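You operate a simulated robot arm through the tools that you are given. There is no shell and no other tool. Be economical: measure what you need, move in short steps, check, and stop when the job is done.

You are at the controls of a simulated two-armed robot. One attempt, no reset.

Task
Take the cap off the large bottle and lay it down on the corner end of the bench. Push the fourth counter door that stands open shut. Press the phone six key two times. Push the pens drawer shut. Put the card on the island top before the rack away on the long table. Open the middle left side drawer, take the blue cloth on the island top behind the shelf and put it away in the inside of the middle left side drawer and shut the drawer again. Take the bottle on the island top behind the shelf and put it away on the side bench. Put the small bottle on the island top left of the sink away on the fourth left store shelf from the bottom. Pull the bottom far drawer open. Any order will do. Set down upright: bottle, small bottle.

The check looks at the end state, three seconds after you hand in, the way a careful person would. Anything else that was tipped, shoved, dropped, spilled or broken makes it a failure. A push-on lid holds only when it is set on centred and level and pressed home; a screw cap is set on level and turned clockwise until tight. Flat cloth is picked up by pressing the open fingertips on it (5 to 10 N) and closing them slowly along it; thin cloth reads only 2 to 8 mm in the jaws.

Robot
Two 7-joint arms with two-finger parallel grippers on one trunk, on a base that drives. Base frame: it is fixed to the floor where the robot stands at the start and does not move with it; the origin is under the middle of the robot, x ahead of it, y to its left, z up. Lengths are in cm, angles in degrees, forces in N, time in s.
The left shoulder is at the start at [5, 18.7, 106], the right one opposite. With the tool pointing down near the work surface each hand reaches from about 10 to 66 cm from the robot's upright axis, wherever it stands, measured 20 degrees to its own side. Places, roughly: blue cloth (7x10x3 cm) [-310, -190, 90]; bottle (6x6x14 cm) [-390, -190, 90]; bottom far drawer [-390, -180, 20]; card [-250, -300, 100]; fourth counter door [20, -110, 40]; fourth left store shelf [-600, -290, 130]; inside of the middle left side drawer [-580, -540, 40]; large bottle [75, 0, 100]; long table [-190, -520, 90]; middle left side drawer [-570, -540, 50]; pens drawer [-210, -300, 80]; phone six key [-140, -280, 90]; side bench [-580, -450, 90]; small bottle [-400, -275, 100]. Payload 3.43 kg a hand.
The tool frame of a hand sits at the grasp point between the pads (the TCP): z along the fingers, y along the line on which they close. The tips reach 3 cm beyond it. The gripper opens to 9.4 cm. The fingers are 2.8 cm wide and 1 cm thick; the gripper's body (5 by 9.6 cm) begins 5.5 cm behind the TCP.
Orientation is that of the tool frame in the base frame, as a unit quaternion [x, y, z, w]. With the fingers straight down and closing along the base's y, the tool's x points along the base's -x, its y along +y and its z along -z.

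Tools
- The arms move only by the tool arm_command. It takes "left_moves", "right_moves" or both (then of equal length, played together; a hand with none holds still); each is a list of rows, each a list of 7 numbers: the shift along the base's x, y, z in cm, then the turn, a rotation vector about the base's x, y, z in degrees, then the gripper command, from -1 (fully open) to 1 (shut), values between in proportion. In form: [[tx, ty, tz, ax, ay, az, hand], ...]. A call has 1 to 20 rows; each row is the pose to reach, as a shift and turn from the pose commanded when the call began. Each row takes 0.2 s and may step no farther than 5 cm and 8.6 degrees from the row before; otherwise, or with a gripper value out of range, the whole call is refused. Where a pose cannot be reached the arm comes as near as it can. A force on the tool above 40 N (or 10 N above the force at the start of the call, whichever is more), or a blocked arm, ends the call early, and 0.2 s more pass. The fingers move at their own pace (about 15.3 cm/s each) and stop on an object; they squeeze with about 43 N. The grip force told is the motor's: it shows also when the fingers shut on nothing. Time passes only in rows, and 0.2 s behind the last, so rows that repeat a pose let the fingers close. The reply holds the time, the measured pose of the TCP, the force on the tool along the base axes, the opening and the grip force, in the units named above and with some noise, with the torque about the TCP (base axes, N m) and any sound that the robot's microphone picked up.
- Cameras (640 x 400 px; columns grow to the right, rows downward): "scene" is now at [13.71, -0.04, 126.38]; the picture's right is [0.01, -1.00, 0.00], its down [-0.01, -0.00, -1.00] and it looks along [1.00, 0.01, -0.01] (base axes); focal length 214 px, centre (320, 200). "left" rides on the left gripper at [7.6, -1.4, -10.2] in its tool frame; the picture's right is [0.18, 0.98, 0.00], its down [-0.75, 0.14, -0.64] and it looks along [-0.63, 0.12, 0.77] (tool axes); focal length 243 px, centre (320, 200). "right" rides on the right gripper at [7.6, 1.4, -10.3] in its tool frame; the picture's right is [-0.18, 0.98, 0.00], its down [-0.75, -0.14, -0.64] and it looks along [-0.63, -0.12, 0.77] (tool axes); focal length 243 px, centre (320, 200). There is no depth. A picture from a camera that has moved, and an enlarged one, comes with that camera's place and axes in the base frame and with its lens. The place of the scene camera against the robot may be out by one fixed shift of up to 2.5 cm in any direction.
- snapshot(camera): a new picture of that camera. The clock stands still meanwhile.
- move_column(by): slides the trunk up (or, below 0, down) by that many cm; the arms and the scene camera ride with it, the base frame stays. It gives what a move gives, with no picture.
- steer(legs): drives the robot by 1 to 6 legs, each [ahead, left, turn to the left] in cm, cm and degrees, along the robot's own axes; the way and the turn of a leg run together, so that a leg with both is an arc; at most 150 cm and 180 degrees a leg. The arms and the cameras ride along, it lands a little off, and it stops where it bumps. It gives what a move gives.
- pan_tilt(pan, tilt): turns the head with the scene camera to pan (to the left, within 80 degrees either way) and tilt (down, from -29 to 69), counted from straight ahead of the robot. It gives what a move gives.
- close_up(camera, box): a new picture of the part [left, top, right, bottom] of that camera's present view, enlarged. The clock stands still meanwhile.
- hand_in(): hands the job in; it is judged then, once.

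Go step by step. Nothing tells you exact positions but the pictures and the camera data: compare them with the known pose of the tool, close in by small moves and look again before you grip or let go. The budget is 217 turns and 212 pictures, counting those below and the enlarged ones. Unless the task says otherwise, let go and move clear before handing in.

The tools are called as name(argument=value, ...) on one line, values as JSON. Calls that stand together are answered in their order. arm_command: Moves the arms, as the interface text tells. Its arguments: {"type":"object","properties":{"left_moves":{"type":"array","items":{"type":"array","items":{"type":"number"}}},"right_moves":{"type":"array","items":{"type":"array","items":{"type":"number"}}}},"required":[]} The other tools are called the same way: move_column (by) slides the trunk up or down; steer (legs) drives the base; pan_tilt (pan, tilt) turns the head that bears the scene camera; snapshot (camera) takes a picture; close_up (camera, box) takes an enlarged picture of a part of a camera's view; hand_in () hands the job in.

At the start:

```text
clock: 0.0
left_tool_pos: [37.57, 14.47, 127.75]
left_orientation: [0.0, 1.0, 0.0, 0.0]
left_wrist_force: [0.4, 0.2, -0.7]
left_wrist_torque: [0.0, -0.02, -0.01]
left_opening: 9.39
left_grasp_force: 0.0
right_tool_pos: [26.37, -9.04, 126.99]
right_orientation: [0.0, 1.0, 0.001, 0.0]
right_wrist_force: [-0.5, -0.5, -0.2]
right_wrist_torque: [0.03, -0.01, -0.01]
right_opening: 9.39
right_grasp_force: 0.1
trunk travel left (down, up): [-27.5, 15.7]
robot x, y, heading: [-0.04, 0.2, 0.1]
head pan, tilt: [0.7, 0.7]
```

scene: 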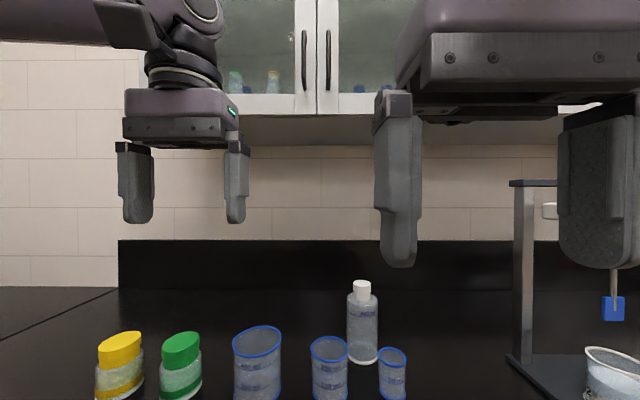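
right: 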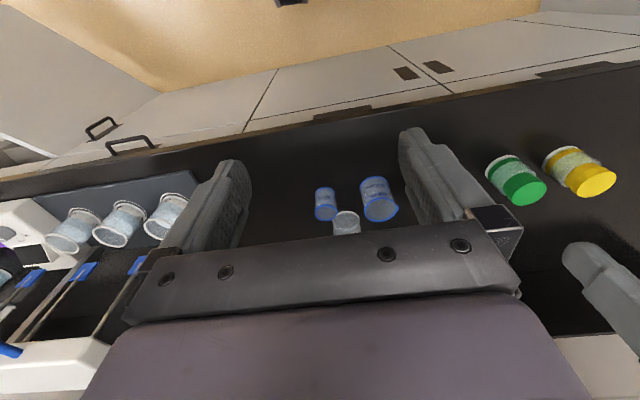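
left: 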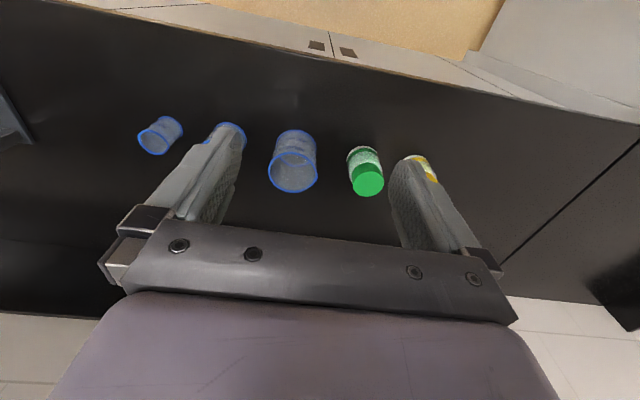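

I see the bench ahead with a white-capped bottle near x 75, beakers in front of it, and a seam at left leading to the corner end. I'll look left and right with the head tilted down first.

pan_tilt(pan=40, tilt=25)

snapshot(camera="scene")

pan_tilt(pan=-60, tilt=30)

snapshot(camera="scene")

pan_tilt(pan=0, tilt=30)

snapshot(camera="scene")

```text
clock: 1.1
left_tool_pos: [37.74, 14.51, 127.68]
left_orientation: [-0.001, 1.0, 0.0, 0.0]
left_wrist_force: [1.1, -0.3, -0.9]
left_wrist_torque: [-0.02, 0.01, -0.01]
left_opening: 9.41
left_grasp_force: 0.1
right_tool_pos: [26.5, -9.09, 127.0]
right_orientation: [-0.001, 1.0, 0.001, 0.0]
right_wrist_force: [0.2, 0.1, -0.8]
right_wrist_torque: [-0.01, -0.02, 0.0]
right_opening: 9.42
right_grasp_force: 0.0
trunk travel left (down, up): [-27.5, 15.7]
robot x, y, heading: [-0.26, 0.04, -0.1]
head pan, tilt: [40.0, 25.0]
```

```text
208 pictures are left
camera scene: at [11.74, 5.77, 122.46], right [0.64, -0.77, 0.0], down [-0.32, -0.27, -0.91], along [0.69, 0.58, -0.42], focal length 214 px, centre (320, 200)
```

scene: 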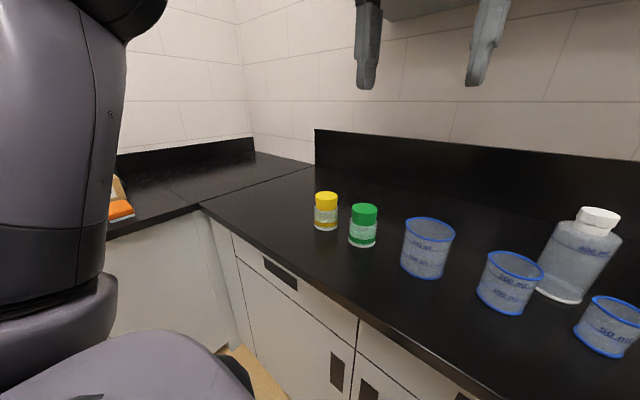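

```text
clock: 2.8
left_tool_pos: [37.59, 14.55, 127.83]
left_orientation: [-0.001, 1.0, 0.0, 0.0]
left_wrist_force: [0.2, 0.4, -0.5]
left_wrist_torque: [-0.02, -0.03, -0.03]
left_opening: 9.4
left_grasp_force: 0.1
right_tool_pos: [26.34, -9.2, 127.08]
right_orientation: [0.0, 1.0, 0.001, 0.0]
right_wrist_force: [-0.7, 0.5, 0.4]
right_wrist_torque: [-0.04, 0.01, -0.02]
right_opening: 9.39
right_grasp_force: 0.2
trunk travel left (down, up): [-27.5, 15.7]
robot x, y, heading: [-0.56, 0.28, -0.1]
head pan, tilt: [-60.0, 30.0]
```

```text
207 pictures are left
camera scene: at [9.21, -7.98, 121.66], right [-0.87, -0.5, 0.0], down [-0.25, 0.43, -0.87], along [0.43, -0.75, -0.5], focal length 214 px, centre (320, 200)
```

scene: 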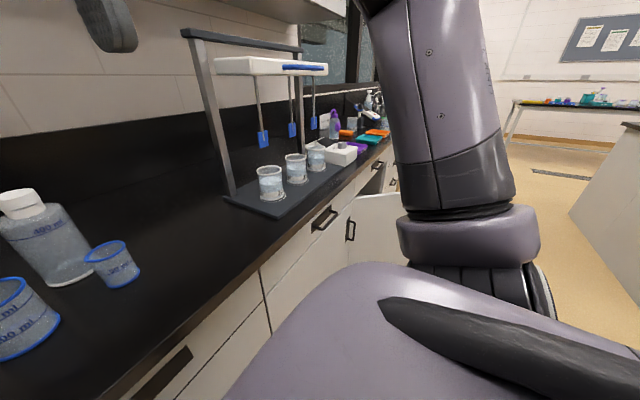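

```text
clock: 4.1
left_tool_pos: [37.59, 14.64, 127.78]
left_orientation: [-0.001, 1.0, 0.0, 0.0]
left_wrist_force: [-0.3, -0.4, -0.4]
left_wrist_torque: [0.02, 0.02, 0.0]
left_opening: 9.4
left_grasp_force: 0.0
right_tool_pos: [26.38, -9.14, 126.99]
right_orientation: [0.001, 1.0, 0.001, 0.0]
right_wrist_force: [0.3, 0.2, 0.8]
right_wrist_torque: [0.03, -0.02, 0.05]
right_opening: 9.4
right_grasp_force: 0.1
trunk travel left (down, up): [-27.5, 15.7]
robot x, y, heading: [-0.09, -0.01, 0.3]
head pan, tilt: [0.0, 30.0]
```

```text
206 pictures are left
camera scene: at [13.72, -0.16, 121.66], right [0.0, -1.0, 0.0], down [-0.5, 0.0, -0.87], along [0.87, 0.0, -0.5], focal length 214 px, centre (320, 200)
```

scene: 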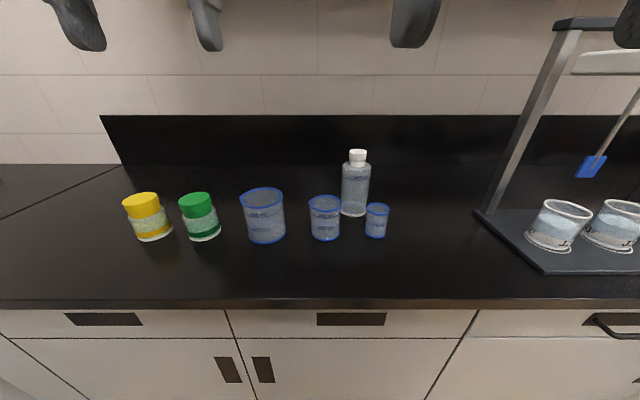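

The large bottle stands at about (62, -8.5), bench top near z 90 and cap near z 105, with beakers just in front. I'll shift the robot right a little so both hands reach it, then look with both wrist cameras.

steer(legs=[[3, -8.5, 0]])

snapshot(camera="scene")

snapshot(camera="left")

```text
clock: 5.5
left_tool_pos: [40.68, 5.98, 127.75]
left_orientation: [0.0, 1.0, 0.0, 0.0]
left_wrist_force: [-0.1, -0.1, -0.1]
left_wrist_torque: [0.02, 0.02, 0.01]
left_opening: 9.37
left_grasp_force: 0.0
right_tool_pos: [29.37, -17.74, 127.0]
right_orientation: [0.001, 1.0, 0.001, 0.0]
right_wrist_force: [1.4, -0.2, -0.4]
right_wrist_torque: [0.01, 0.02, -0.02]
right_opening: 9.38
right_grasp_force: 0.1
trunk travel left (down, up): [-27.5, 15.7]
robot x, y, heading: [2.93, -8.52, 0.1]
head pan, tilt: [0.0, 30.0]
```

```text
205 pictures are left
camera scene: at [16.73, -8.69, 121.66], right [0.0, -1.0, 0.0], down [-0.5, 0.0, -0.87], along [0.87, 0.0, -0.5], focal length 214 px, centre (320, 200)
```

scene: 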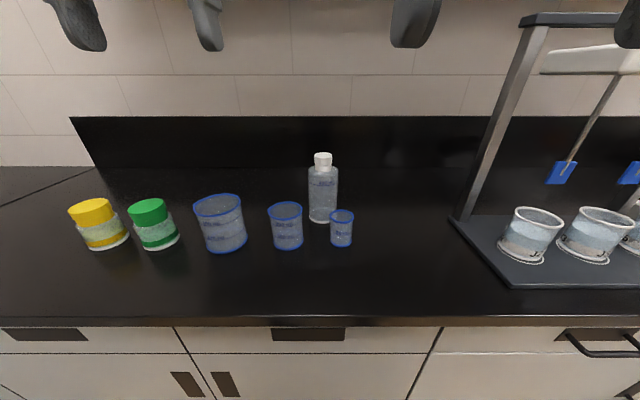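

```text
204 pictures are left
camera left: at [33.02, 4.54, 137.94], right [-0.18, 0.98, 0.0], down [0.75, 0.14, 0.64], along [0.63, 0.12, -0.77], focal length 243 px, centre (320, 200)
```

left: 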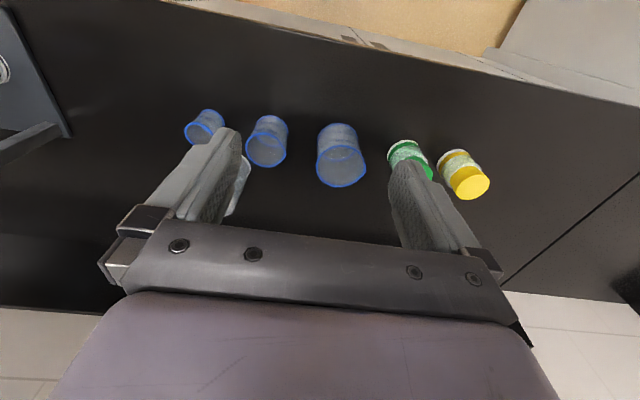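

The bottle axis is about (63.5, -9.1) and the body is about 7 cm wide. I'll bring the left hand, pitched 35° below level, to a pre-grasp in front of and above it.

arm_command(left_moves=[[1.6, -2.2, -2, 0, -7.85, 0, -1], [3.3, -4.3, -5, 0, -15.7, 0, -1], [4.9, -6.5, -8, 0, -23.6, 0, -1], [6.6, -8.6, -11, 0, -31.4, 0, -1], [8.2, -10.8, -14, 0, -39.3, 0, -1], [9.9, -13, -17, 0, -47.1, 0, -1], [11.5, -15.1, -20.2, 0, -55, 0, -1], [11.5, -15.1, -20.2, 0, -55, 0, -1]])

snapshot(camera="left")

snapshot(camera="scene")

```text
clock: 7.3
left_tool_pos: [52.03, -9.08, 107.78]
left_orientation: [0.0, 0.887, -0.001, 0.463]
left_wrist_force: [-0.2, -0.1, -1.0]
left_wrist_torque: [0.01, -0.04, 0.02]
left_opening: 9.42
left_grasp_force: 0.0
right_tool_pos: [29.27, -17.66, 126.92]
right_orientation: [0.0, 1.0, 0.001, 0.0]
right_wrist_force: [-0.5, -0.2, 0.3]
right_wrist_torque: [-0.01, 0.0, -0.03]
right_opening: 9.42
right_grasp_force: 0.0
trunk travel left (down, up): [-27.5, 15.7]
robot x, y, heading: [3.07, -8.4, -0.1]
head pan, tilt: [0.0, 30.0]
```

```text
203 pictures are left
camera left: at [39.42, -10.47, 107.29], right [-0.1, 0.98, -0.15], down [-0.09, 0.14, 0.99], along [0.99, 0.12, 0.08], focal length 243 px, centre (320, 200)
```

left: 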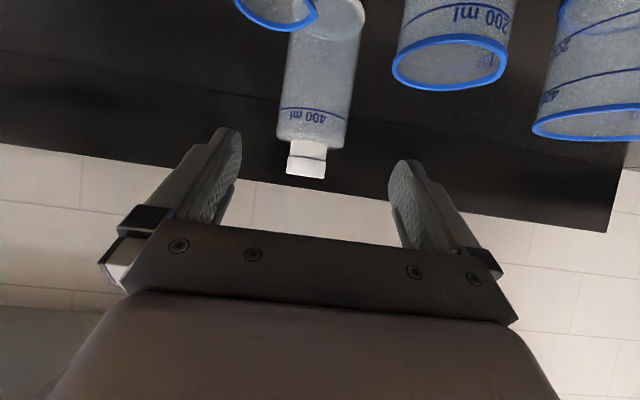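

```text
202 pictures are left
camera scene: at [16.71, -8.65, 121.66], right [0.0, -1.0, 0.0], down [-0.5, 0.0, -0.87], along [0.87, 0.0, -0.5], focal length 214 px, centre (320, 200)
```

scene: 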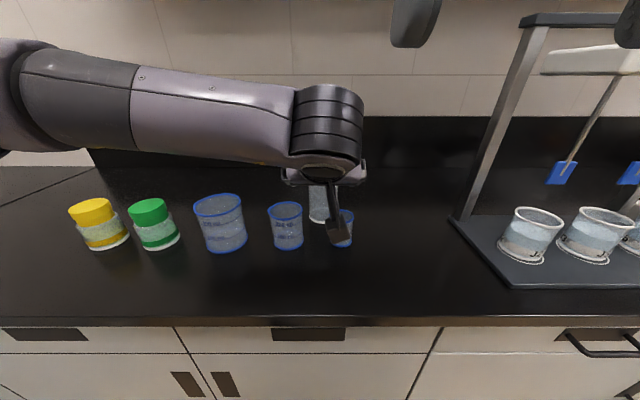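

Bottle axis measures y ≈ -9.4, cap centre z ≈ 106, x about 63–66. I'll slide the left hand forward along its axis around the body and look.

arm_command(left_moves=[[2.5, -0.3, -1.8, 0, 0, 0, -1], [5, -0.3, -3.5, 0, 0, 0, -1], [7.5, -0.3, -5.3, 0, 0, 0, -1], [10, -0.3, -7, 0, 0, 0, -1], [10, -0.3, -7, 0, 0, 0, -1]])

snapshot(camera="left")

snapshot(camera="right")

```text
clock: 8.5
left_tool_pos: [62.05, -9.27, 100.64]
left_orientation: [0.0, 0.887, 0.001, 0.463]
left_wrist_force: [0.3, 0.3, -0.5]
left_wrist_torque: [-0.01, -0.03, 0.0]
left_opening: 9.4
left_grasp_force: 0.1
right_tool_pos: [29.37, -17.62, 126.86]
right_orientation: [0.0, 1.0, 0.001, 0.0]
right_wrist_force: [0.9, 0.6, -0.5]
right_wrist_torque: [0.0, 0.01, 0.02]
right_opening: 9.39
right_grasp_force: 0.0
trunk travel left (down, up): [-27.5, 15.7]
robot x, y, heading: [2.89, -8.38, -0.2]
head pan, tilt: [0.0, 30.0]
```

```text
201 pictures are left
camera left: at [49.29, -10.72, 100.24], right [-0.1, 0.98, -0.15], down [-0.09, 0.14, 0.99], along [0.99, 0.12, 0.08], focal length 243 px, centre (320, 200)
```

left: 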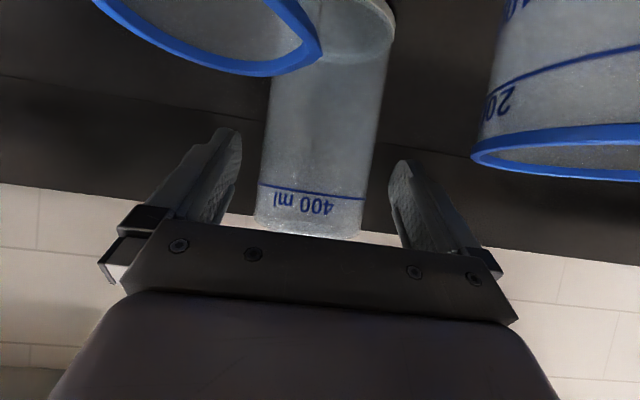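

```text
200 pictures are left
camera right: at [21.72, -16.27, 137.18], right [0.18, 0.98, 0.0], down [0.75, -0.14, 0.64], along [0.63, -0.12, -0.77], focal length 243 px, centre (320, 200)
```

right: 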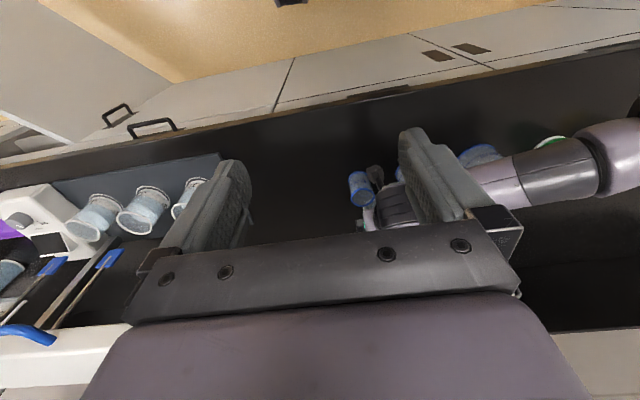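

Comparing the two views, the body's front face is near x 63.3, so the axis is about x 66.7. I'll advance 3 cm more and close the left hand gently on the body.

arm_command(left_moves=[[1.5, -0.1, 0, 0, 0, 0, -1], [3.1, -0.1, 0, 0, 0, 0, -1], [3.1, -0.1, 0, 0, 0, 0, -1]])

snapshot(camera="left")

```text
clock: 9.3
left_tool_pos: [65.17, -9.36, 100.68]
left_orientation: [0.0, 0.887, 0.0, 0.462]
left_wrist_force: [-0.6, 0.4, -0.1]
left_wrist_torque: [0.01, 0.04, -0.02]
left_opening: 9.41
left_grasp_force: 0.0
right_tool_pos: [29.38, -17.57, 126.93]
right_orientation: [0.001, 1.0, 0.001, 0.001]
right_wrist_force: [-0.3, 0.3, -0.3]
right_wrist_torque: [-0.03, -0.06, -0.02]
right_opening: 9.42
right_grasp_force: 0.0
trunk travel left (down, up): [-27.5, 15.7]
robot x, y, heading: [2.93, -8.59, -0.1]
head pan, tilt: [0.0, 30.0]
```

```text
199 pictures are left
camera left: at [52.39, -10.85, 100.26], right [-0.1, 0.98, -0.15], down [-0.09, 0.14, 0.99], along [0.99, 0.12, 0.08], focal length 243 px, centre (320, 200)
```

left: 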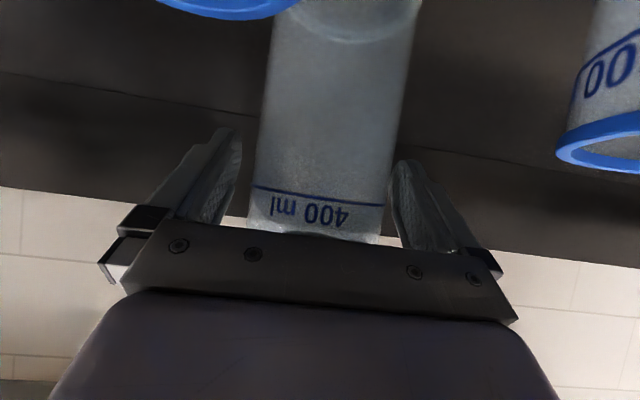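

Bottle is centred between the fingers with about 1 cm clearance each side. Closing the left hand.

arm_command(left_moves=[[0, 0, 0, 0, 0, 0, -0.6], [0, 0, 0, 0, 0, 0, -0.4], [0, 0, 0, 0, 0, 0, -0.3], [0, 0, 0, 0, 0, 0, -0.3]])

pan_tilt(pan=0, tilt=15)

snapshot(camera="scene")

```text
clock: 10.3
left_tool_pos: [65.24, -9.26, 100.65]
left_orientation: [0.0, 0.887, 0.0, 0.461]
left_wrist_force: [0.0, 0.0, 0.5]
left_wrist_torque: [-0.02, 0.01, -0.01]
left_opening: 7.67
left_grasp_force: 43.1
right_tool_pos: [29.32, -17.59, 127.0]
right_orientation: [0.001, 1.0, 0.001, 0.0]
right_wrist_force: [0.3, -0.6, 0.1]
right_wrist_torque: [0.02, 0.02, -0.02]
right_opening: 9.4
right_grasp_force: 0.0
trunk travel left (down, up): [-27.5, 15.7]
robot x, y, heading: [2.94, -8.3, 0.1]
head pan, tilt: [0.0, 30.0]
```

```text
clock: 11.1
left_tool_pos: [65.06, -9.4, 100.68]
left_orientation: [0.0, 0.887, 0.0, 0.462]
left_wrist_force: [0.2, -0.3, 1.0]
left_wrist_torque: [-0.01, 0.01, -0.02]
left_opening: 7.65
left_grasp_force: 43.0
right_tool_pos: [29.3, -17.69, 126.89]
right_orientation: [0.001, 1.0, 0.001, 0.0]
right_wrist_force: [0.2, -0.3, 0.1]
right_wrist_torque: [0.0, -0.02, 0.01]
right_opening: 9.38
right_grasp_force: 0.1
trunk travel left (down, up): [-27.5, 15.7]
robot x, y, heading: [2.91, -8.64, -0.3]
head pan, tilt: [0.0, 15.0]
```

```text
198 pictures are left
camera scene: at [17.01, -8.66, 124.07], right [0.0, -1.0, 0.0], down [-0.26, 0.0, -0.97], along [0.97, 0.0, -0.26], focal length 214 px, centre (320, 200)
```

scene: 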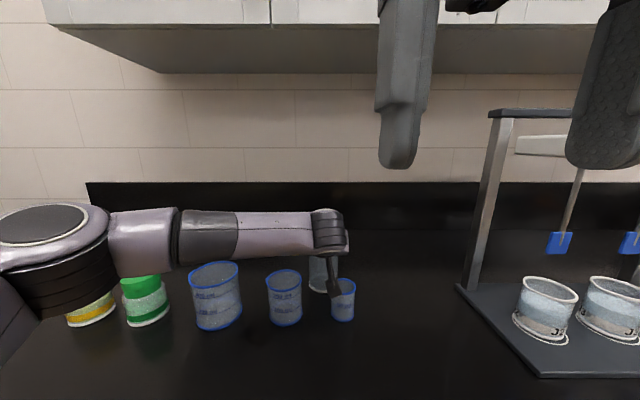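

Left hand holds the body (7.65 cm). Now the right hand goes over the cap at height, and I look with its camera.

arm_command(right_moves=[[4.7, 1.2, 0, 0, 0, 0, -1], [9.4, 2.4, 0, 0, 0, 0, -1], [14.1, 3.6, 0, 0, 0, 0, -1], [18.8, 4.8, 0, 0, 0, 0, -1], [23.5, 6, -1, 0, 0, 0, -1], [28.2, 7.2, -3, 0, 0, 0, -1], [32.7, 8.2, -5, 0, 0, 0, -1], [32.7, 8.2, -5, 0, 0, 0, -1]])

snapshot(camera="right")

snapshot(camera="scene")

```text
refused: row 6 steps farther than a row can; nothing moved
```

```text
197 pictures are left
camera right: at [21.73, -16.27, 137.18], right [0.18, 0.98, 0.0], down [0.75, -0.14, 0.64], along [0.63, -0.12, -0.77], focal length 243 px, centre (320, 200)
```

right: 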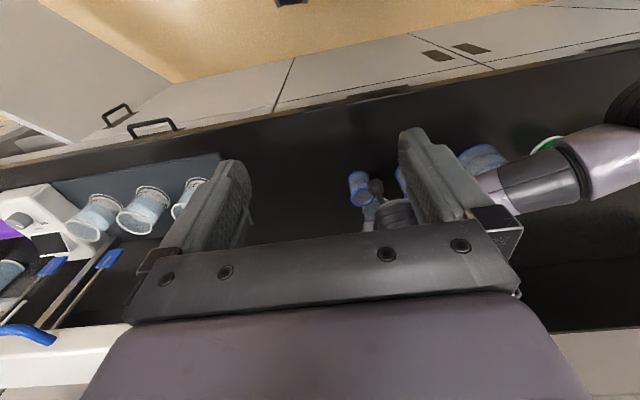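

```text
196 pictures are left
camera scene: at [17.01, -8.66, 124.07], right [0.0, -1.0, 0.0], down [-0.26, 0.0, -0.97], along [0.97, 0.0, -0.26], focal length 214 px, centre (320, 200)
```

scene: 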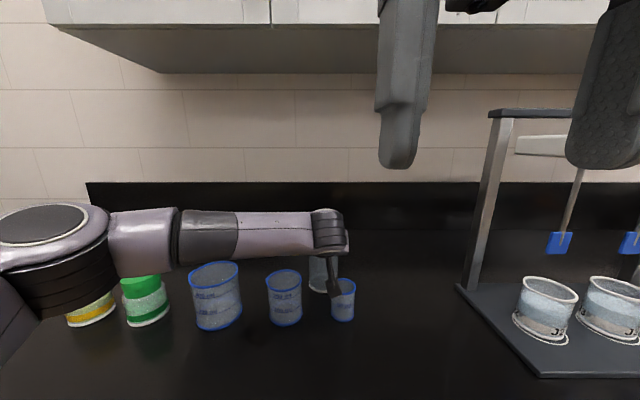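

The last row step was too long; I repeat it with shorter steps, right hand to above the cap.

arm_command(right_moves=[[4, 1, 0, 0, 0, 0, -1], [8, 2, 0, 0, 0, 0, -1], [12, 3, 0, 0, 0, 0, -1], [16, 4, 0, 0, 0, 0, -1], [20, 5, -1, 0, 0, 0, -1], [24, 6, -2, 0, 0, 0, -1], [28, 7, -3, 0, 0, 0, -1], [32.7, 8.2, -4, 0, 0, 0, -1], [32.7, 8.2, -5, 0, 0, 0, -1], [32.7, 8.2, -5, 0, 0, 0, -1]])

snapshot(camera="right")

snapshot(camera="scene")

```text
clock: 13.3
left_tool_pos: [65.09, -9.33, 100.67]
left_orientation: [0.0, 0.887, 0.0, 0.462]
left_wrist_force: [0.6, -0.3, 1.1]
left_wrist_torque: [-0.03, 0.02, -0.03]
left_opening: 7.64
left_grasp_force: 43.4
right_tool_pos: [53.54, -13.17, 117.51]
right_orientation: [0.004, 1.0, 0.003, 0.0]
right_wrist_force: [0.4, -0.6, -0.4]
right_wrist_torque: [-0.01, -0.01, -0.03]
right_opening: 9.39
right_grasp_force: 0.1
right hand out of reach, approached as far as the arm can: row 4, 5, 6, 7, 8, 9, 10
trunk travel left (down, up): [-27.5, 15.7]
robot x, y, heading: [3.04, -8.68, -0.1]
head pan, tilt: [0.0, 15.0]
```

```text
195 pictures are left
camera right: at [45.95, -11.71, 127.73], right [0.19, 0.98, 0.01], down [0.75, -0.15, 0.64], along [0.63, -0.12, -0.77], focal length 243 px, centre (320, 200)
```

right: 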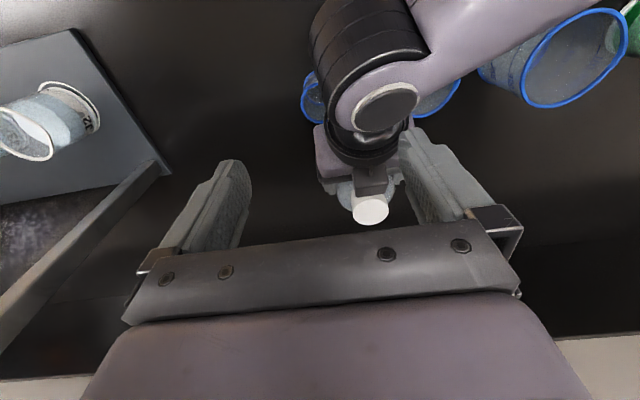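

```text
194 pictures are left
camera scene: at [17.0, -8.65, 124.08], right [0.0, -1.0, 0.0], down [-0.26, 0.0, -0.97], along [0.97, 0.0, -0.26], focal length 214 px, centre (320, 200)
```

scene: 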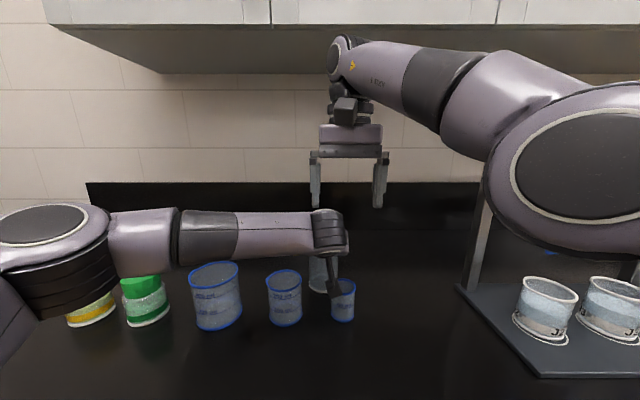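

The right hand can't reach over the cap from here. I'll release, back both hands off, move the robot closer and a bit left, and raise the trunk.

arm_command(left_moves=[[0, 0, 0, 0, 0, 0, -1], [0, 0, 0, 0, 0, 0, -1], [-3, 0, 2.1, 0, 0, 0, -1], [-6, 0, 4.2, 0, 0, 0, -1], [-9.5, 0, 6.7, 0, 0, 0, -1], [-13, 0, 9.2, 0, 0, 0, -1], [-17, 0, 11.5, 0, 0, 0, -1], [-21, 0, 13.5, 0, 0, 0, -1]], right_moves=[[0, 0, 0, 0, 0, 0, -1], [-4, -2, 2, 0, 0, 0, -1], [-8, -4, 4, 0, 0, 0, -1], [-12, -6, 4, 0, 0, 0, -1], [-16, -7, 4, 0, 0, 0, -1], [-16, -7, 4, 0, 0, 0, -1], [-16, -7, 4, 0, 0, 0, -1], [-16, -7, 4, 0, 0, 0, -1]])

steer(legs=[[0, 6, 0], [8, 0, 0]])

move_column(by=10)

snapshot(camera="left")

snapshot(camera="scene")

```text
clock: 15.1
left_tool_pos: [46.3, -8.74, 113.01]
left_orientation: [-0.009, 0.89, 0.009, 0.457]
left_wrist_force: [0.4, 0.2, -1.4]
left_wrist_torque: [0.05, 0.01, 0.09]
left_opening: 9.41
left_grasp_force: 0.0
right_tool_pos: [36.99, -19.42, 122.28]
right_orientation: [-0.016, 1.0, 0.004, -0.005]
right_wrist_force: [-2.8, -0.1, 2.1]
right_wrist_torque: [0.07, 0.06, 0.13]
right_opening: 9.41
right_grasp_force: 0.1
trunk travel left (down, up): [-27.5, 15.7]
robot x, y, heading: [2.97, -8.3, 0.2]
head pan, tilt: [0.0, 15.0]
stopped in row 8 (right hand): the force on the tool passed its limit at 60 N (the readings are from after the stop); the commanded pose is now the measured one
```

```text
clock: 16.9
left_tool_pos: [51.53, -2.82, 112.87]
left_orientation: [-0.01, 0.89, 0.01, 0.456]
left_wrist_force: [0.2, -0.2, 0.3]
left_wrist_torque: [0.04, -0.04, 0.06]
left_opening: 9.4
left_grasp_force: 0.0
right_tool_pos: [42.13, -13.56, 122.08]
right_orientation: [-0.015, 1.0, 0.006, -0.006]
right_wrist_force: [-0.3, -0.4, 1.2]
right_wrist_torque: [0.03, 0.01, 0.02]
right_opening: 9.39
right_grasp_force: 0.0
trunk travel left (down, up): [-27.5, 15.7]
robot x, y, heading: [8.13, -2.99, 0.3]
head pan, tilt: [0.0, 15.0]
stopped in leg 2: the robot was blocked; the commanded pose is now the measured one
```

```text
clock: 18.3
left_tool_pos: [51.73, -2.78, 122.74]
left_orientation: [-0.01, 0.89, 0.01, 0.456]
left_wrist_force: [1.0, 0.4, -0.9]
left_wrist_torque: [-0.01, 0.01, 0.07]
left_opening: 9.39
left_grasp_force: 0.0
right_tool_pos: [42.28, -13.55, 132.08]
right_orientation: [-0.016, 1.0, 0.005, -0.006]
right_wrist_force: [-2.0, 0.7, 0.9]
right_wrist_torque: [0.06, 0.04, 0.03]
right_opening: 9.41
right_grasp_force: 0.1
trunk travel left (down, up): [-37.5, 5.7]
robot x, y, heading: [8.22, -2.44, -0.2]
head pan, tilt: [0.0, 15.0]
```

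```text
193 pictures are left
camera left: at [38.86, -4.64, 122.51], right [-0.13, 0.98, -0.14], down [-0.08, 0.13, 0.99], along [0.99, 0.14, 0.07], focal length 243 px, centre (320, 200)
```

left: 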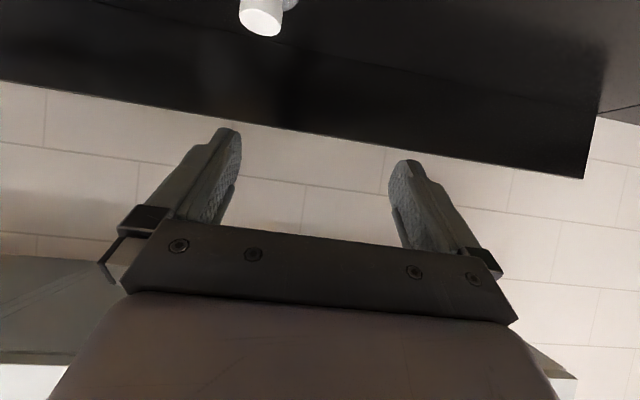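

```text
192 pictures are left
camera scene: at [22.15, -2.79, 134.08], right [0.0, -1.0, 0.0], down [-0.26, 0.0, -0.97], along [0.97, 0.0, -0.26], focal length 214 px, centre (320, 200)
```

scene: 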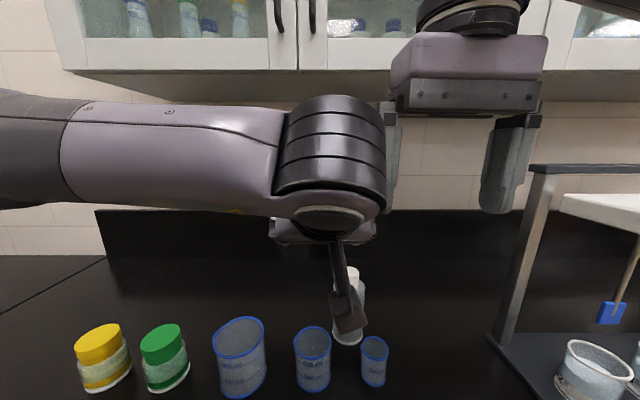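

The robot is now 5 cm closer and the trunk is up. Re-grip the bottle body with the left hand at the same proven pose.

arm_command(left_moves=[[0, -1, -4.8, 0, 0, 0, -1], [0.5, -3, -9, -0.5, 0, -1.5, -1], [1, -5.5, -12.5, -0.5, 0, -1.5, -1], [1.9, -6.6, -14, -0.5, 0, -1.5, -1], [5.7, -6.6, -16.7, -0.5, 0, -1.5, -1], [9.5, -6.6, -19.4, -0.5, 0, -1.5, -1], [13.4, -6.6, -22.05, -0.5, 0, -1.5, -1], [13.4, -6.6, -22.05, -0.5, 0, -1.5, -1]])

snapshot(camera="left")

```text
clock: 20.1
left_tool_pos: [64.96, -9.43, 100.9]
left_orientation: [0.0, 0.89, 0.0, 0.456]
left_wrist_force: [0.3, -0.5, 0.7]
left_wrist_torque: [0.0, 0.01, 0.01]
left_opening: 9.4
left_grasp_force: 0.1
right_tool_pos: [42.21, -13.46, 132.1]
right_orientation: [-0.016, 1.0, 0.005, -0.006]
right_wrist_force: [-0.7, -0.1, 0.0]
right_wrist_torque: [-0.01, -0.01, 0.06]
right_opening: 9.4
right_grasp_force: 0.1
trunk travel left (down, up): [-37.5, 5.7]
robot x, y, heading: [8.12, -2.66, -0.1]
head pan, tilt: [0.0, 15.0]
```

```text
191 pictures are left
camera left: at [52.18, -10.79, 100.57], right [-0.11, 0.98, -0.15], down [-0.08, 0.14, 0.99], along [0.99, 0.12, 0.07], focal length 243 px, centre (320, 200)
```

left: 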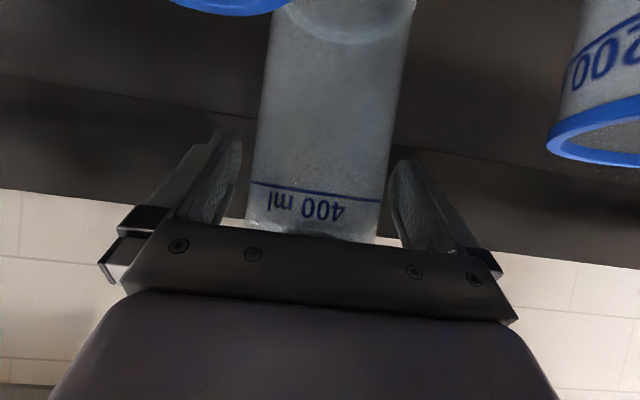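

Bottle is centred again. I close the left hand, then bring the right hand over.

arm_command(left_moves=[[0, 0, 0, 0, 0, 0, -0.6], [0, 0, 0, 0, 0, 0, -0.4], [0, 0, 0, 0, 0, 0, -0.3], [0, 0, 0, 0, 0, 0, -0.3], [0, 0, 0, 0, 0, 0, -0.3], [0, 0, 0, 0, 0, 0, -0.3], [0, 0, 0, 0, 0, 0, -0.3], [0, 0, 0, 0, 0, 0, -0.3]], right_moves=[[0, 0, 0, -0.6, -0.7, -1.8, -1], [4, 1, -2, -0.6, -0.7, -1.8, -1], [8, 2, -4.5, -0.6, -0.7, -1.8, -1], [12, 3, -7, -0.6, -0.7, -1.8, -1], [16, 4, -9.5, -0.6, -0.7, -1.8, -1], [20, 4.1, -12, -0.6, -0.7, -1.8, -1], [20, 4.1, -14, -0.6, -0.7, -1.8, -1], [20, 4.1, -14, -0.6, -0.7, -1.8, -1]])

snapshot(camera="right")

snapshot(camera="scene")

```text
clock: 21.9
left_tool_pos: [64.89, -9.37, 100.8]
left_orientation: [0.0, 0.89, 0.001, 0.456]
left_wrist_force: [0.5, 0.8, -1.1]
left_wrist_torque: [0.01, 0.0, 0.0]
left_opening: 7.6
left_grasp_force: 42.9
right_tool_pos: [62.09, -9.17, 118.06]
right_orientation: [0.0, 1.0, 0.001, 0.0]
right_wrist_force: [-0.2, -0.8, -0.5]
right_wrist_torque: [-0.01, 0.0, 0.02]
right_opening: 9.4
right_grasp_force: 0.0
trunk travel left (down, up): [-37.5, 5.7]
robot x, y, heading: [7.87, -2.7, 0.1]
head pan, tilt: [0.0, 15.0]
```

```text
190 pictures are left
camera right: at [54.47, -7.83, 128.27], right [0.18, 0.98, 0.0], down [0.75, -0.14, 0.64], along [0.63, -0.12, -0.77], focal length 243 px, centre (320, 200)
```

right: 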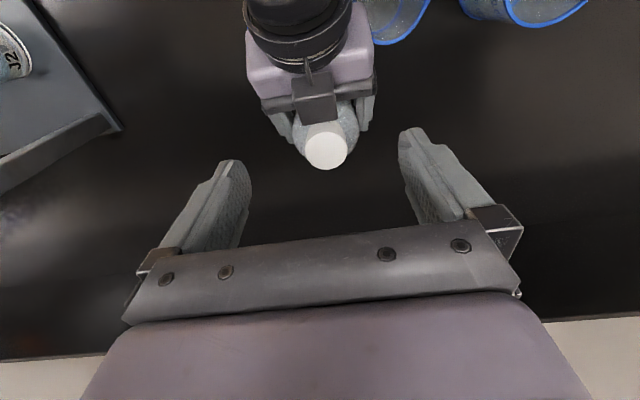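

```text
189 pictures are left
camera scene: at [22.14, -2.77, 134.08], right [0.0, -1.0, 0.0], down [-0.26, 0.0, -0.97], along [0.97, 0.0, -0.26], focal length 214 px, centre (320, 200)
```

scene: 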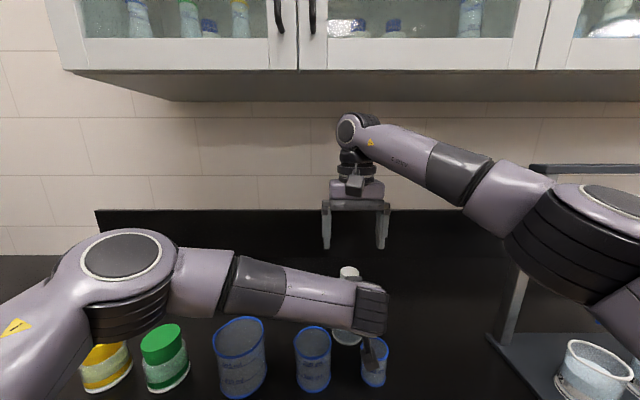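

Cap top sits at about (66.1, -9.45, 106.4). I take a close-up to check clearance between the left gripper and the cap.

close_up(camera="right", box=[230, 40, 430, 190])

close_up(camera="scene", box=[290, 160, 430, 390])

```text
2.67 times, centred on (330, 115) of right
camera zoom: at [54.47, -7.83, 128.27], right [0.18, 0.98, 0.0], down [0.75, -0.14, 0.64], along [0.63, -0.12, -0.77], focal length 647 px, centre (293, 427)
```

zoom: 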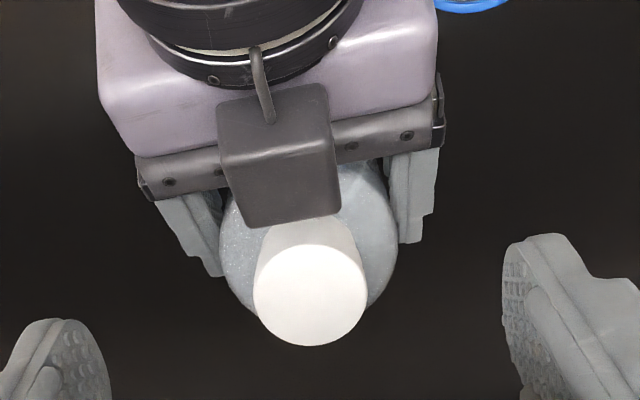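

```text
1.74 times, centred on (360, 275) of scene
camera zoom: at [22.14, -2.77, 134.08], right [0.0, -1.0, 0.0], down [-0.26, 0.0, -0.97], along [0.97, 0.0, -0.26], focal length 373 px, centre (250, 70)
```

zoom: 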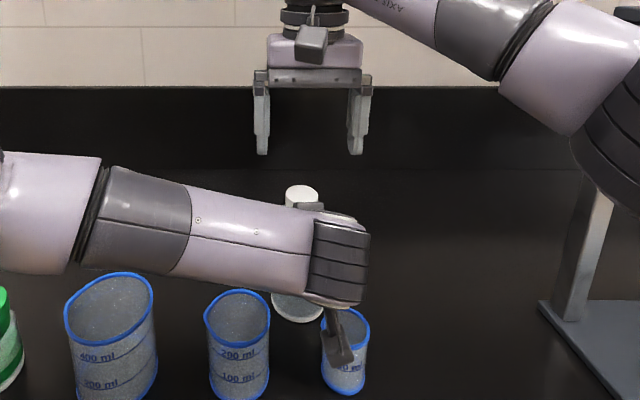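

A box on the left gripper sits close behind the cap. I'll open the left hand, shift it back 1 cm and down 1.4 cm, and grip again.

arm_command(left_moves=[[0, 0, 0, 0, 0, 0, -1], [0, 0, 0, 0, 0, 0, -1], [-0.9, -0.05, -1.3, 0, 0, 0, -1], [-0.9, -0.05, -1.3, 0, 0, 0, -1], [-0.9, -0.05, -1.3, 0, 0, 0, -0.6], [-0.9, -0.05, -1.3, 0, 0, 0, -0.4], [-0.9, -0.05, -1.3, 0, 0, 0, -0.3], [-0.9, -0.05, -1.3, 0, 0, 0, -0.3]])

close_up(camera="right", box=[230, 40, 430, 190])

snapshot(camera="left")

```text
clock: 23.7
left_tool_pos: [64.1, -9.38, 99.61]
left_orientation: [-0.001, 0.89, 0.001, 0.456]
left_wrist_force: [-0.7, 0.6, 0.4]
left_wrist_torque: [0.01, 0.01, 0.0]
left_opening: 7.26
left_grasp_force: 42.7
right_tool_pos: [62.21, -9.31, 118.21]
right_orientation: [0.0, 1.0, -0.001, 0.0]
right_wrist_force: [0.5, 0.8, 0.0]
right_wrist_torque: [-0.03, -0.03, 0.04]
right_opening: 9.39
right_grasp_force: 0.0
trunk travel left (down, up): [-37.5, 5.7]
robot x, y, heading: [7.61, -2.36, 0.0]
head pan, tilt: [0.0, 15.0]
```

```text
2.67 times, centred on (330, 115) of right
camera zoom: at [54.46, -7.86, 128.31], right [0.18, 0.98, 0.0], down [0.75, -0.14, 0.64], along [0.63, -0.12, -0.77], focal length 647 px, centre (293, 427)
```

zoom: 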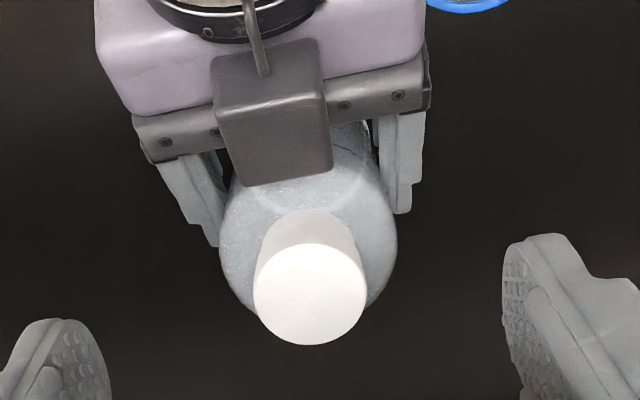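

```text
185 pictures are left
camera left: at [51.27, -10.83, 99.3], right [-0.11, 0.98, -0.15], down [-0.08, 0.14, 0.99], along [0.99, 0.12, 0.06], focal length 243 px, centre (320, 200)
```

left: 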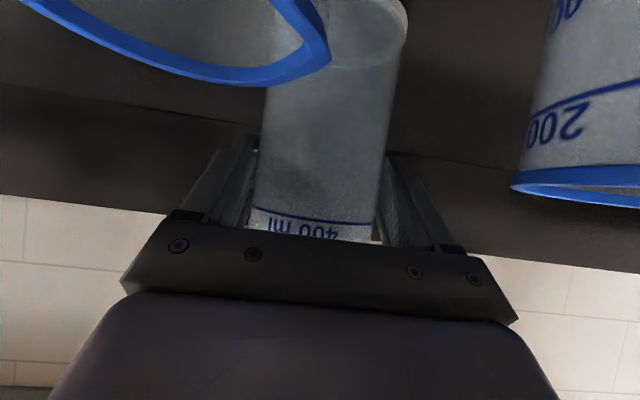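

The grip is slightly behind the bottle's axis (7.26 < 7.65), so I move 0.6 cm forward and re-close.

arm_command(left_moves=[[0, 0, 0, 0, 0, 0, -1], [0, 0, 0, 0, 0, 0, -1], [0.7, -0.05, 0, 0, 0, 0, -1], [0.7, -0.05, 0, 0, 0, 0, -0.8], [0.7, -0.05, 0, 0, 0, 0, -0.6], [0.7, -0.05, 0, 0, 0, 0, -0.4], [0.7, -0.05, 0, 0, 0, 0, -0.3], [0.7, -0.05, 0, 0, 0, 0, -0.3]], right_moves=[[0, 0, 0, 0, 0, 0, -1], [2, -0.1, 0, 0, 0, 0, -1], [4, -0.2, 0, 0, 0, 0, -1], [4, -0.2, -1.5, 0, 0, 0, -1], [4, -0.2, -3, 0, 0, 0, -1], [4, -0.2, -4.5, 0, 0, 0, -1], [4, -0.2, -6, 0, 0, 0, -1], [4, -0.2, -6, 0, 0, 0, -1]])

snapshot(camera="right")

close_up(camera="scene", box=[290, 160, 430, 390])

```text
clock: 25.5
left_tool_pos: [64.83, -9.46, 99.6]
left_orientation: [0.0, 0.89, 0.0, 0.457]
left_wrist_force: [-0.5, 0.4, 0.3]
left_wrist_torque: [0.0, 0.06, 0.0]
left_opening: 7.55
left_grasp_force: 43.3
right_tool_pos: [66.26, -9.61, 111.88]
right_orientation: [0.0, 1.0, 0.0, 0.0]
right_wrist_force: [-0.3, -0.1, -0.5]
right_wrist_torque: [0.01, 0.01, -0.02]
right_opening: 9.39
right_grasp_force: 0.0
right hand out of reach, approached as far as the arm can: row 3, 4, 5
trunk travel left (down, up): [-37.5, 5.7]
robot x, y, heading: [8.01, -2.16, -0.1]
head pan, tilt: [0.0, 15.0]
```

```text
184 pictures are left
camera right: at [58.59, -8.23, 122.12], right [0.18, 0.98, 0.0], down [0.75, -0.14, 0.64], along [0.63, -0.12, -0.77], focal length 243 px, centre (320, 200)
```

right: 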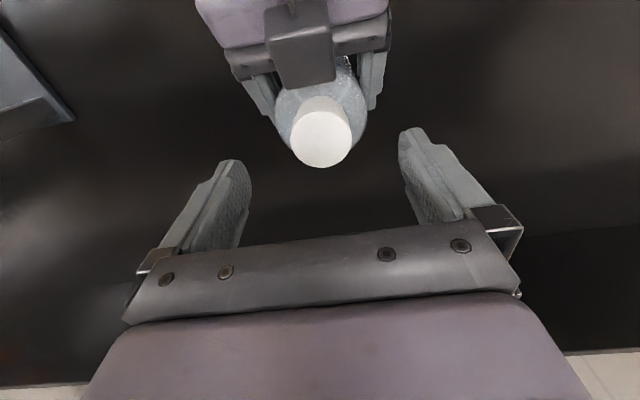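

```text
1.74 times, centred on (360, 275) of scene
camera zoom: at [22.14, -2.78, 134.08], right [0.0, -1.0, 0.0], down [-0.26, 0.0, -0.97], along [0.97, 0.0, -0.26], focal length 373 px, centre (250, 70)
```

zoom: 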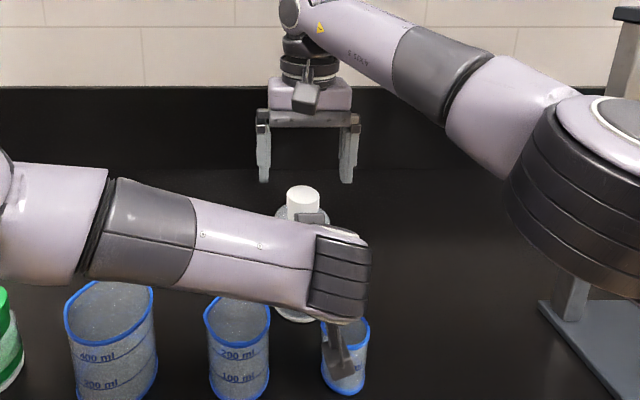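

The cap is about at (65.8, -9.5). I descend with the right hand pre-turned -32° and close on the cap.

arm_command(right_moves=[[-0.4, 0.05, 0, 0, 0, -8, -1], [-0.4, 0.05, 0, 0, 0, -16, -1], [-0.4, 0.05, -1, 0, 0, -24, -1], [-0.4, 0.05, -2, 0, 0, -32, -1], [-0.4, 0.05, -3, 0, 0, -32, -1], [-0.4, 0.05, -4.1, 0, 0, -32, -1], [-0.4, 0.05, -4.1, 0, 0, -32, -0.3], [-0.4, 0.05, -4.1, 0, 0, -32, 0.1], [-0.4, 0.05, -4.1, 0, 0, -32, 0.4], [-0.4, 0.05, -4.1, 0, 0, -32, 0.6]])

snapshot(camera="right")

```text
clock: 27.7
left_tool_pos: [64.73, -9.49, 99.57]
left_orientation: [0.002, 0.89, -0.001, 0.456]
left_wrist_force: [-7.4, -3.8, 0.4]
left_wrist_torque: [0.25, -0.37, -0.21]
left_opening: 7.55
left_grasp_force: 43.2
right_tool_pos: [65.81, -9.43, 108.09]
right_orientation: [0.275, 0.961, 0.001, 0.0]
right_wrist_force: [6.9, 4.1, -0.7]
right_wrist_torque: [0.13, -0.21, 0.15]
right_opening: 3.93
right_grasp_force: 42.7
trunk travel left (down, up): [-37.5, 5.7]
robot x, y, heading: [8.26, -2.64, -0.1]
head pan, tilt: [0.0, 15.0]
```

```text
182 pictures are left
camera right: at [60.16, -4.4, 118.28], right [0.68, 0.74, 0.0], down [0.56, -0.52, 0.64], along [0.47, -0.43, -0.77], focal length 243 px, centre (320, 200)
```

right: 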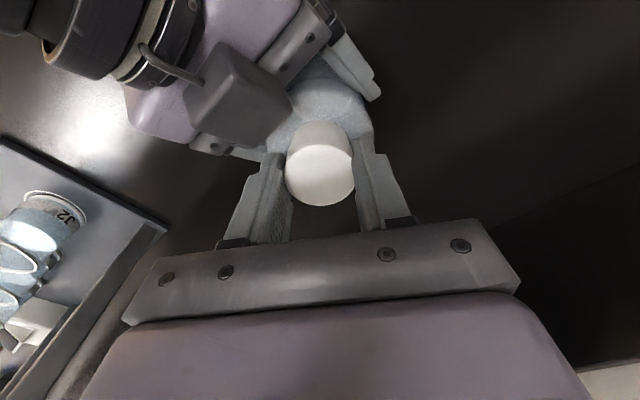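

Cap is gripped at 3.93 cm. Now an anticlockwise stroke of 64°.

arm_command(right_moves=[[0, 0, 0, 0, 0, 8, 0.7], [0, 0, 0.02, 0, 0, 16, 0.7], [0, 0, 0.03, 0, 0, 24, 0.7], [0, 0, 0.04, 0, 0, 32, 0.7], [0, 0, 0.05, 0, 0, 40, 0.7], [0, 0, 0.06, 0, 0, 48, 0.7], [0, 0, 0.07, 0, 0, 56, 0.7], [0, 0, 0.08, 0, 0, 64, 0.7]])

snapshot(camera="right")

snapshot(camera="left")

```text
clock: 29.5
left_tool_pos: [64.74, -9.51, 99.55]
left_orientation: [0.0, 0.89, 0.0, 0.456]
left_wrist_force: [-11.3, -5.9, 0.2]
left_wrist_torque: [0.14, -0.3, -0.05]
left_opening: 7.53
left_grasp_force: 43.2
right_tool_pos: [65.9, -9.55, 108.08]
right_orientation: [-0.243, 0.97, 0.0, 0.0]
right_wrist_force: [10.5, 6.1, 4.2]
right_wrist_torque: [0.15, -0.4, 0.03]
right_opening: 3.94
right_grasp_force: 43.7
right hand out of reach, approached as far as the arm can: row 8
trunk travel left (down, up): [-37.5, 5.7]
robot x, y, heading: [8.1, -2.39, -0.0]
head pan, tilt: [0.0, 15.0]
```

```text
181 pictures are left
camera right: at [58.46, -11.95, 118.25], right [-0.3, 0.95, 0.0], down [0.73, 0.23, 0.64], along [0.61, 0.19, -0.77], focal length 243 px, centre (320, 200)
```

right: 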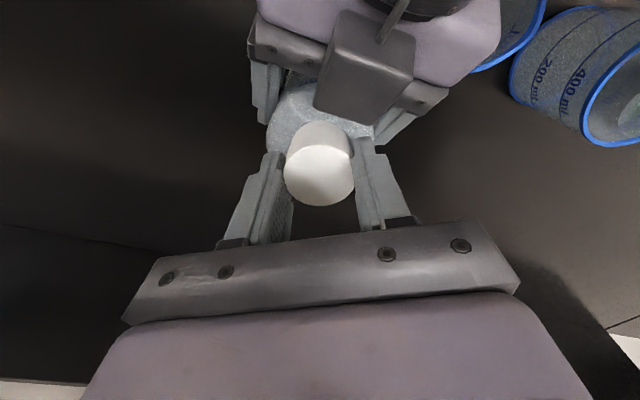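

```text
180 pictures are left
camera left: at [51.96, -10.96, 99.29], right [-0.11, 0.98, -0.15], down [-0.08, 0.14, 0.99], along [0.99, 0.12, 0.06], focal length 243 px, centre (320, 200)
```

left: 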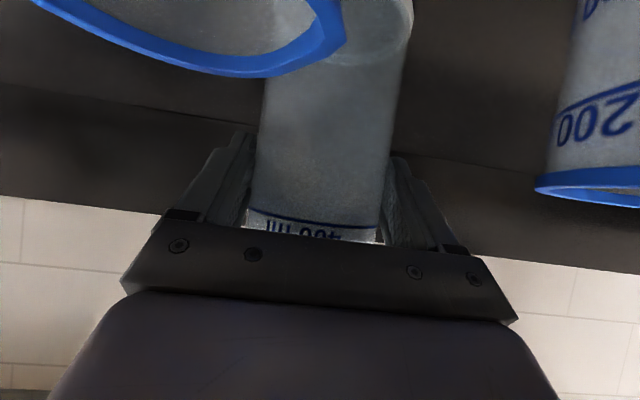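

The cap turns freely while the bottle stays held. I repeat the stroke: open, return, grip, turn.

arm_command(right_moves=[[0.1, 0.05, 0, 0, 0, 0, -0.1], [0.1, 0.05, 0, 0, 0, -2, -0.2], [0.1, 0.05, 0, 0, 0, -10.5, -0.2], [0.1, 0.05, 0, 0, 0, -19, -0.2], [0.1, 0.05, 0, 0, 0, -27.5, -0.2], [0.1, 0.05, 0, 0, 0, -36, -0.2], [0.1, 0.05, 0, 0, 0, -44.5, -0.2], [0.1, 0.05, 0, 0, 0, -53, -0.2], [0.1, 0.05, 0, 0, 0, -61.5, -0.2], [0.1, 0.05, 0, 0, 0, -64, 0.3], [0.1, 0.05, 0, 0, 0, -64, 0.7], [0.1, 0.05, 0, 0, 0, -64, 0.7], [0.1, 0.05, 0.02, 0, 0, -56, 0.7], [0.1, 0.05, 0.03, 0, 0, -48, 0.7], [0.1, 0.05, 0.04, 0, 0, -40, 0.7], [0.1, 0.05, 0.05, 0, 0, -32, 0.7], [0.1, 0.05, 0.06, 0, 0, -24, 0.7], [0.1, 0.05, 0.07, 0, 0, -16, 0.7], [0.1, 0.05, 0.08, 0, 0, -8, 0.7], [0.1, 0.05, 0.1, 0, 0, 0, 0.7]])

snapshot(camera="right")

```text
clock: 33.7
left_tool_pos: [64.65, -9.47, 99.52]
left_orientation: [-0.001, 0.89, 0.001, 0.457]
left_wrist_force: [-8.4, -1.2, 2.9]
left_wrist_torque: [-0.02, -0.37, -0.02]
left_opening: 7.47
left_grasp_force: 43.6
right_tool_pos: [66.01, -9.56, 108.05]
right_orientation: [-0.242, 0.97, 0.0, 0.0]
right_wrist_force: [7.5, 0.8, -1.4]
right_wrist_torque: [0.0, -0.26, 0.02]
right_opening: 4.12
right_grasp_force: 42.5
trunk travel left (down, up): [-37.5, 5.7]
robot x, y, heading: [8.06, -2.8, -0.1]
head pan, tilt: [0.0, 15.0]
```

```text
179 pictures are left
camera right: at [58.56, -11.91, 118.32], right [-0.3, 0.95, 0.0], down [0.73, 0.23, 0.64], along [0.61, 0.19, -0.77], focal length 243 px, centre (320, 200)
```

right: 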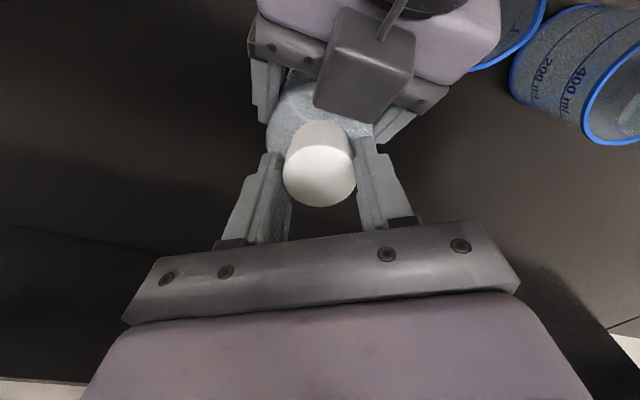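

The left grip is creeping behind the axis, so I re-seat it 0.6 cm forward while the right holds the cap, then test a small lift.

arm_command(left_moves=[[0, 0, 0, 0, 0, 0, -1], [0, 0, 0, 0, 0, 0, -1], [0.7, 0, 0, 0, 0, 0, -1], [0.7, 0, 0, 0, 0, 0, -0.6], [0.7, 0, 0, 0, 0, 0, -0.4], [0.7, 0, 0, 0, 0, 0, -0.3], [0.7, 0, 0, 0, 0, 0, -0.3], [0.7, 0, 0, 0, 0, 0, -0.3], [0.7, 0, 0, 0, 0, 0, -0.3]], right_moves=[[0, 0, 0, 0, 0, 0, 0.7], [0, 0, 0, 0, 0, 0, 0.7], [0, 0, 0, 0, 0, 0, 0.7], [0, 0, 0, 0, 0, 0, 0.7], [0, 0, 0, 0, 0, 0, 0.7], [0, 0, 0, 0, 0, 0, 0.7], [0, 0, 0, 0, 0, 0, 0.7], [0, 0, 0.2, 0, 0, 0, 0.7], [0, 0, 0.4, 0, 0, 0, 0.7]])

```text
clock: 35.7
left_tool_pos: [65.54, -9.49, 99.78]
left_orientation: [0.0, 0.889, 0.0, 0.458]
left_wrist_force: [-1.9, -3.2, 10.8]
left_wrist_torque: [0.1, -0.03, -0.02]
left_opening: 7.71
left_grasp_force: 42.9
right_tool_pos: [66.06, -9.5, 108.36]
right_orientation: [-0.242, 0.97, -0.001, -0.001]
right_wrist_force: [2.8, 2.4, -12.3]
right_wrist_torque: [0.13, -0.25, -0.02]
right_opening: 4.17
right_grasp_force: 42.7
trunk travel left (down, up): [-37.5, 5.7]
robot x, y, heading: [7.74, -2.32, -0.1]
head pan, tilt: [0.0, 15.0]
```

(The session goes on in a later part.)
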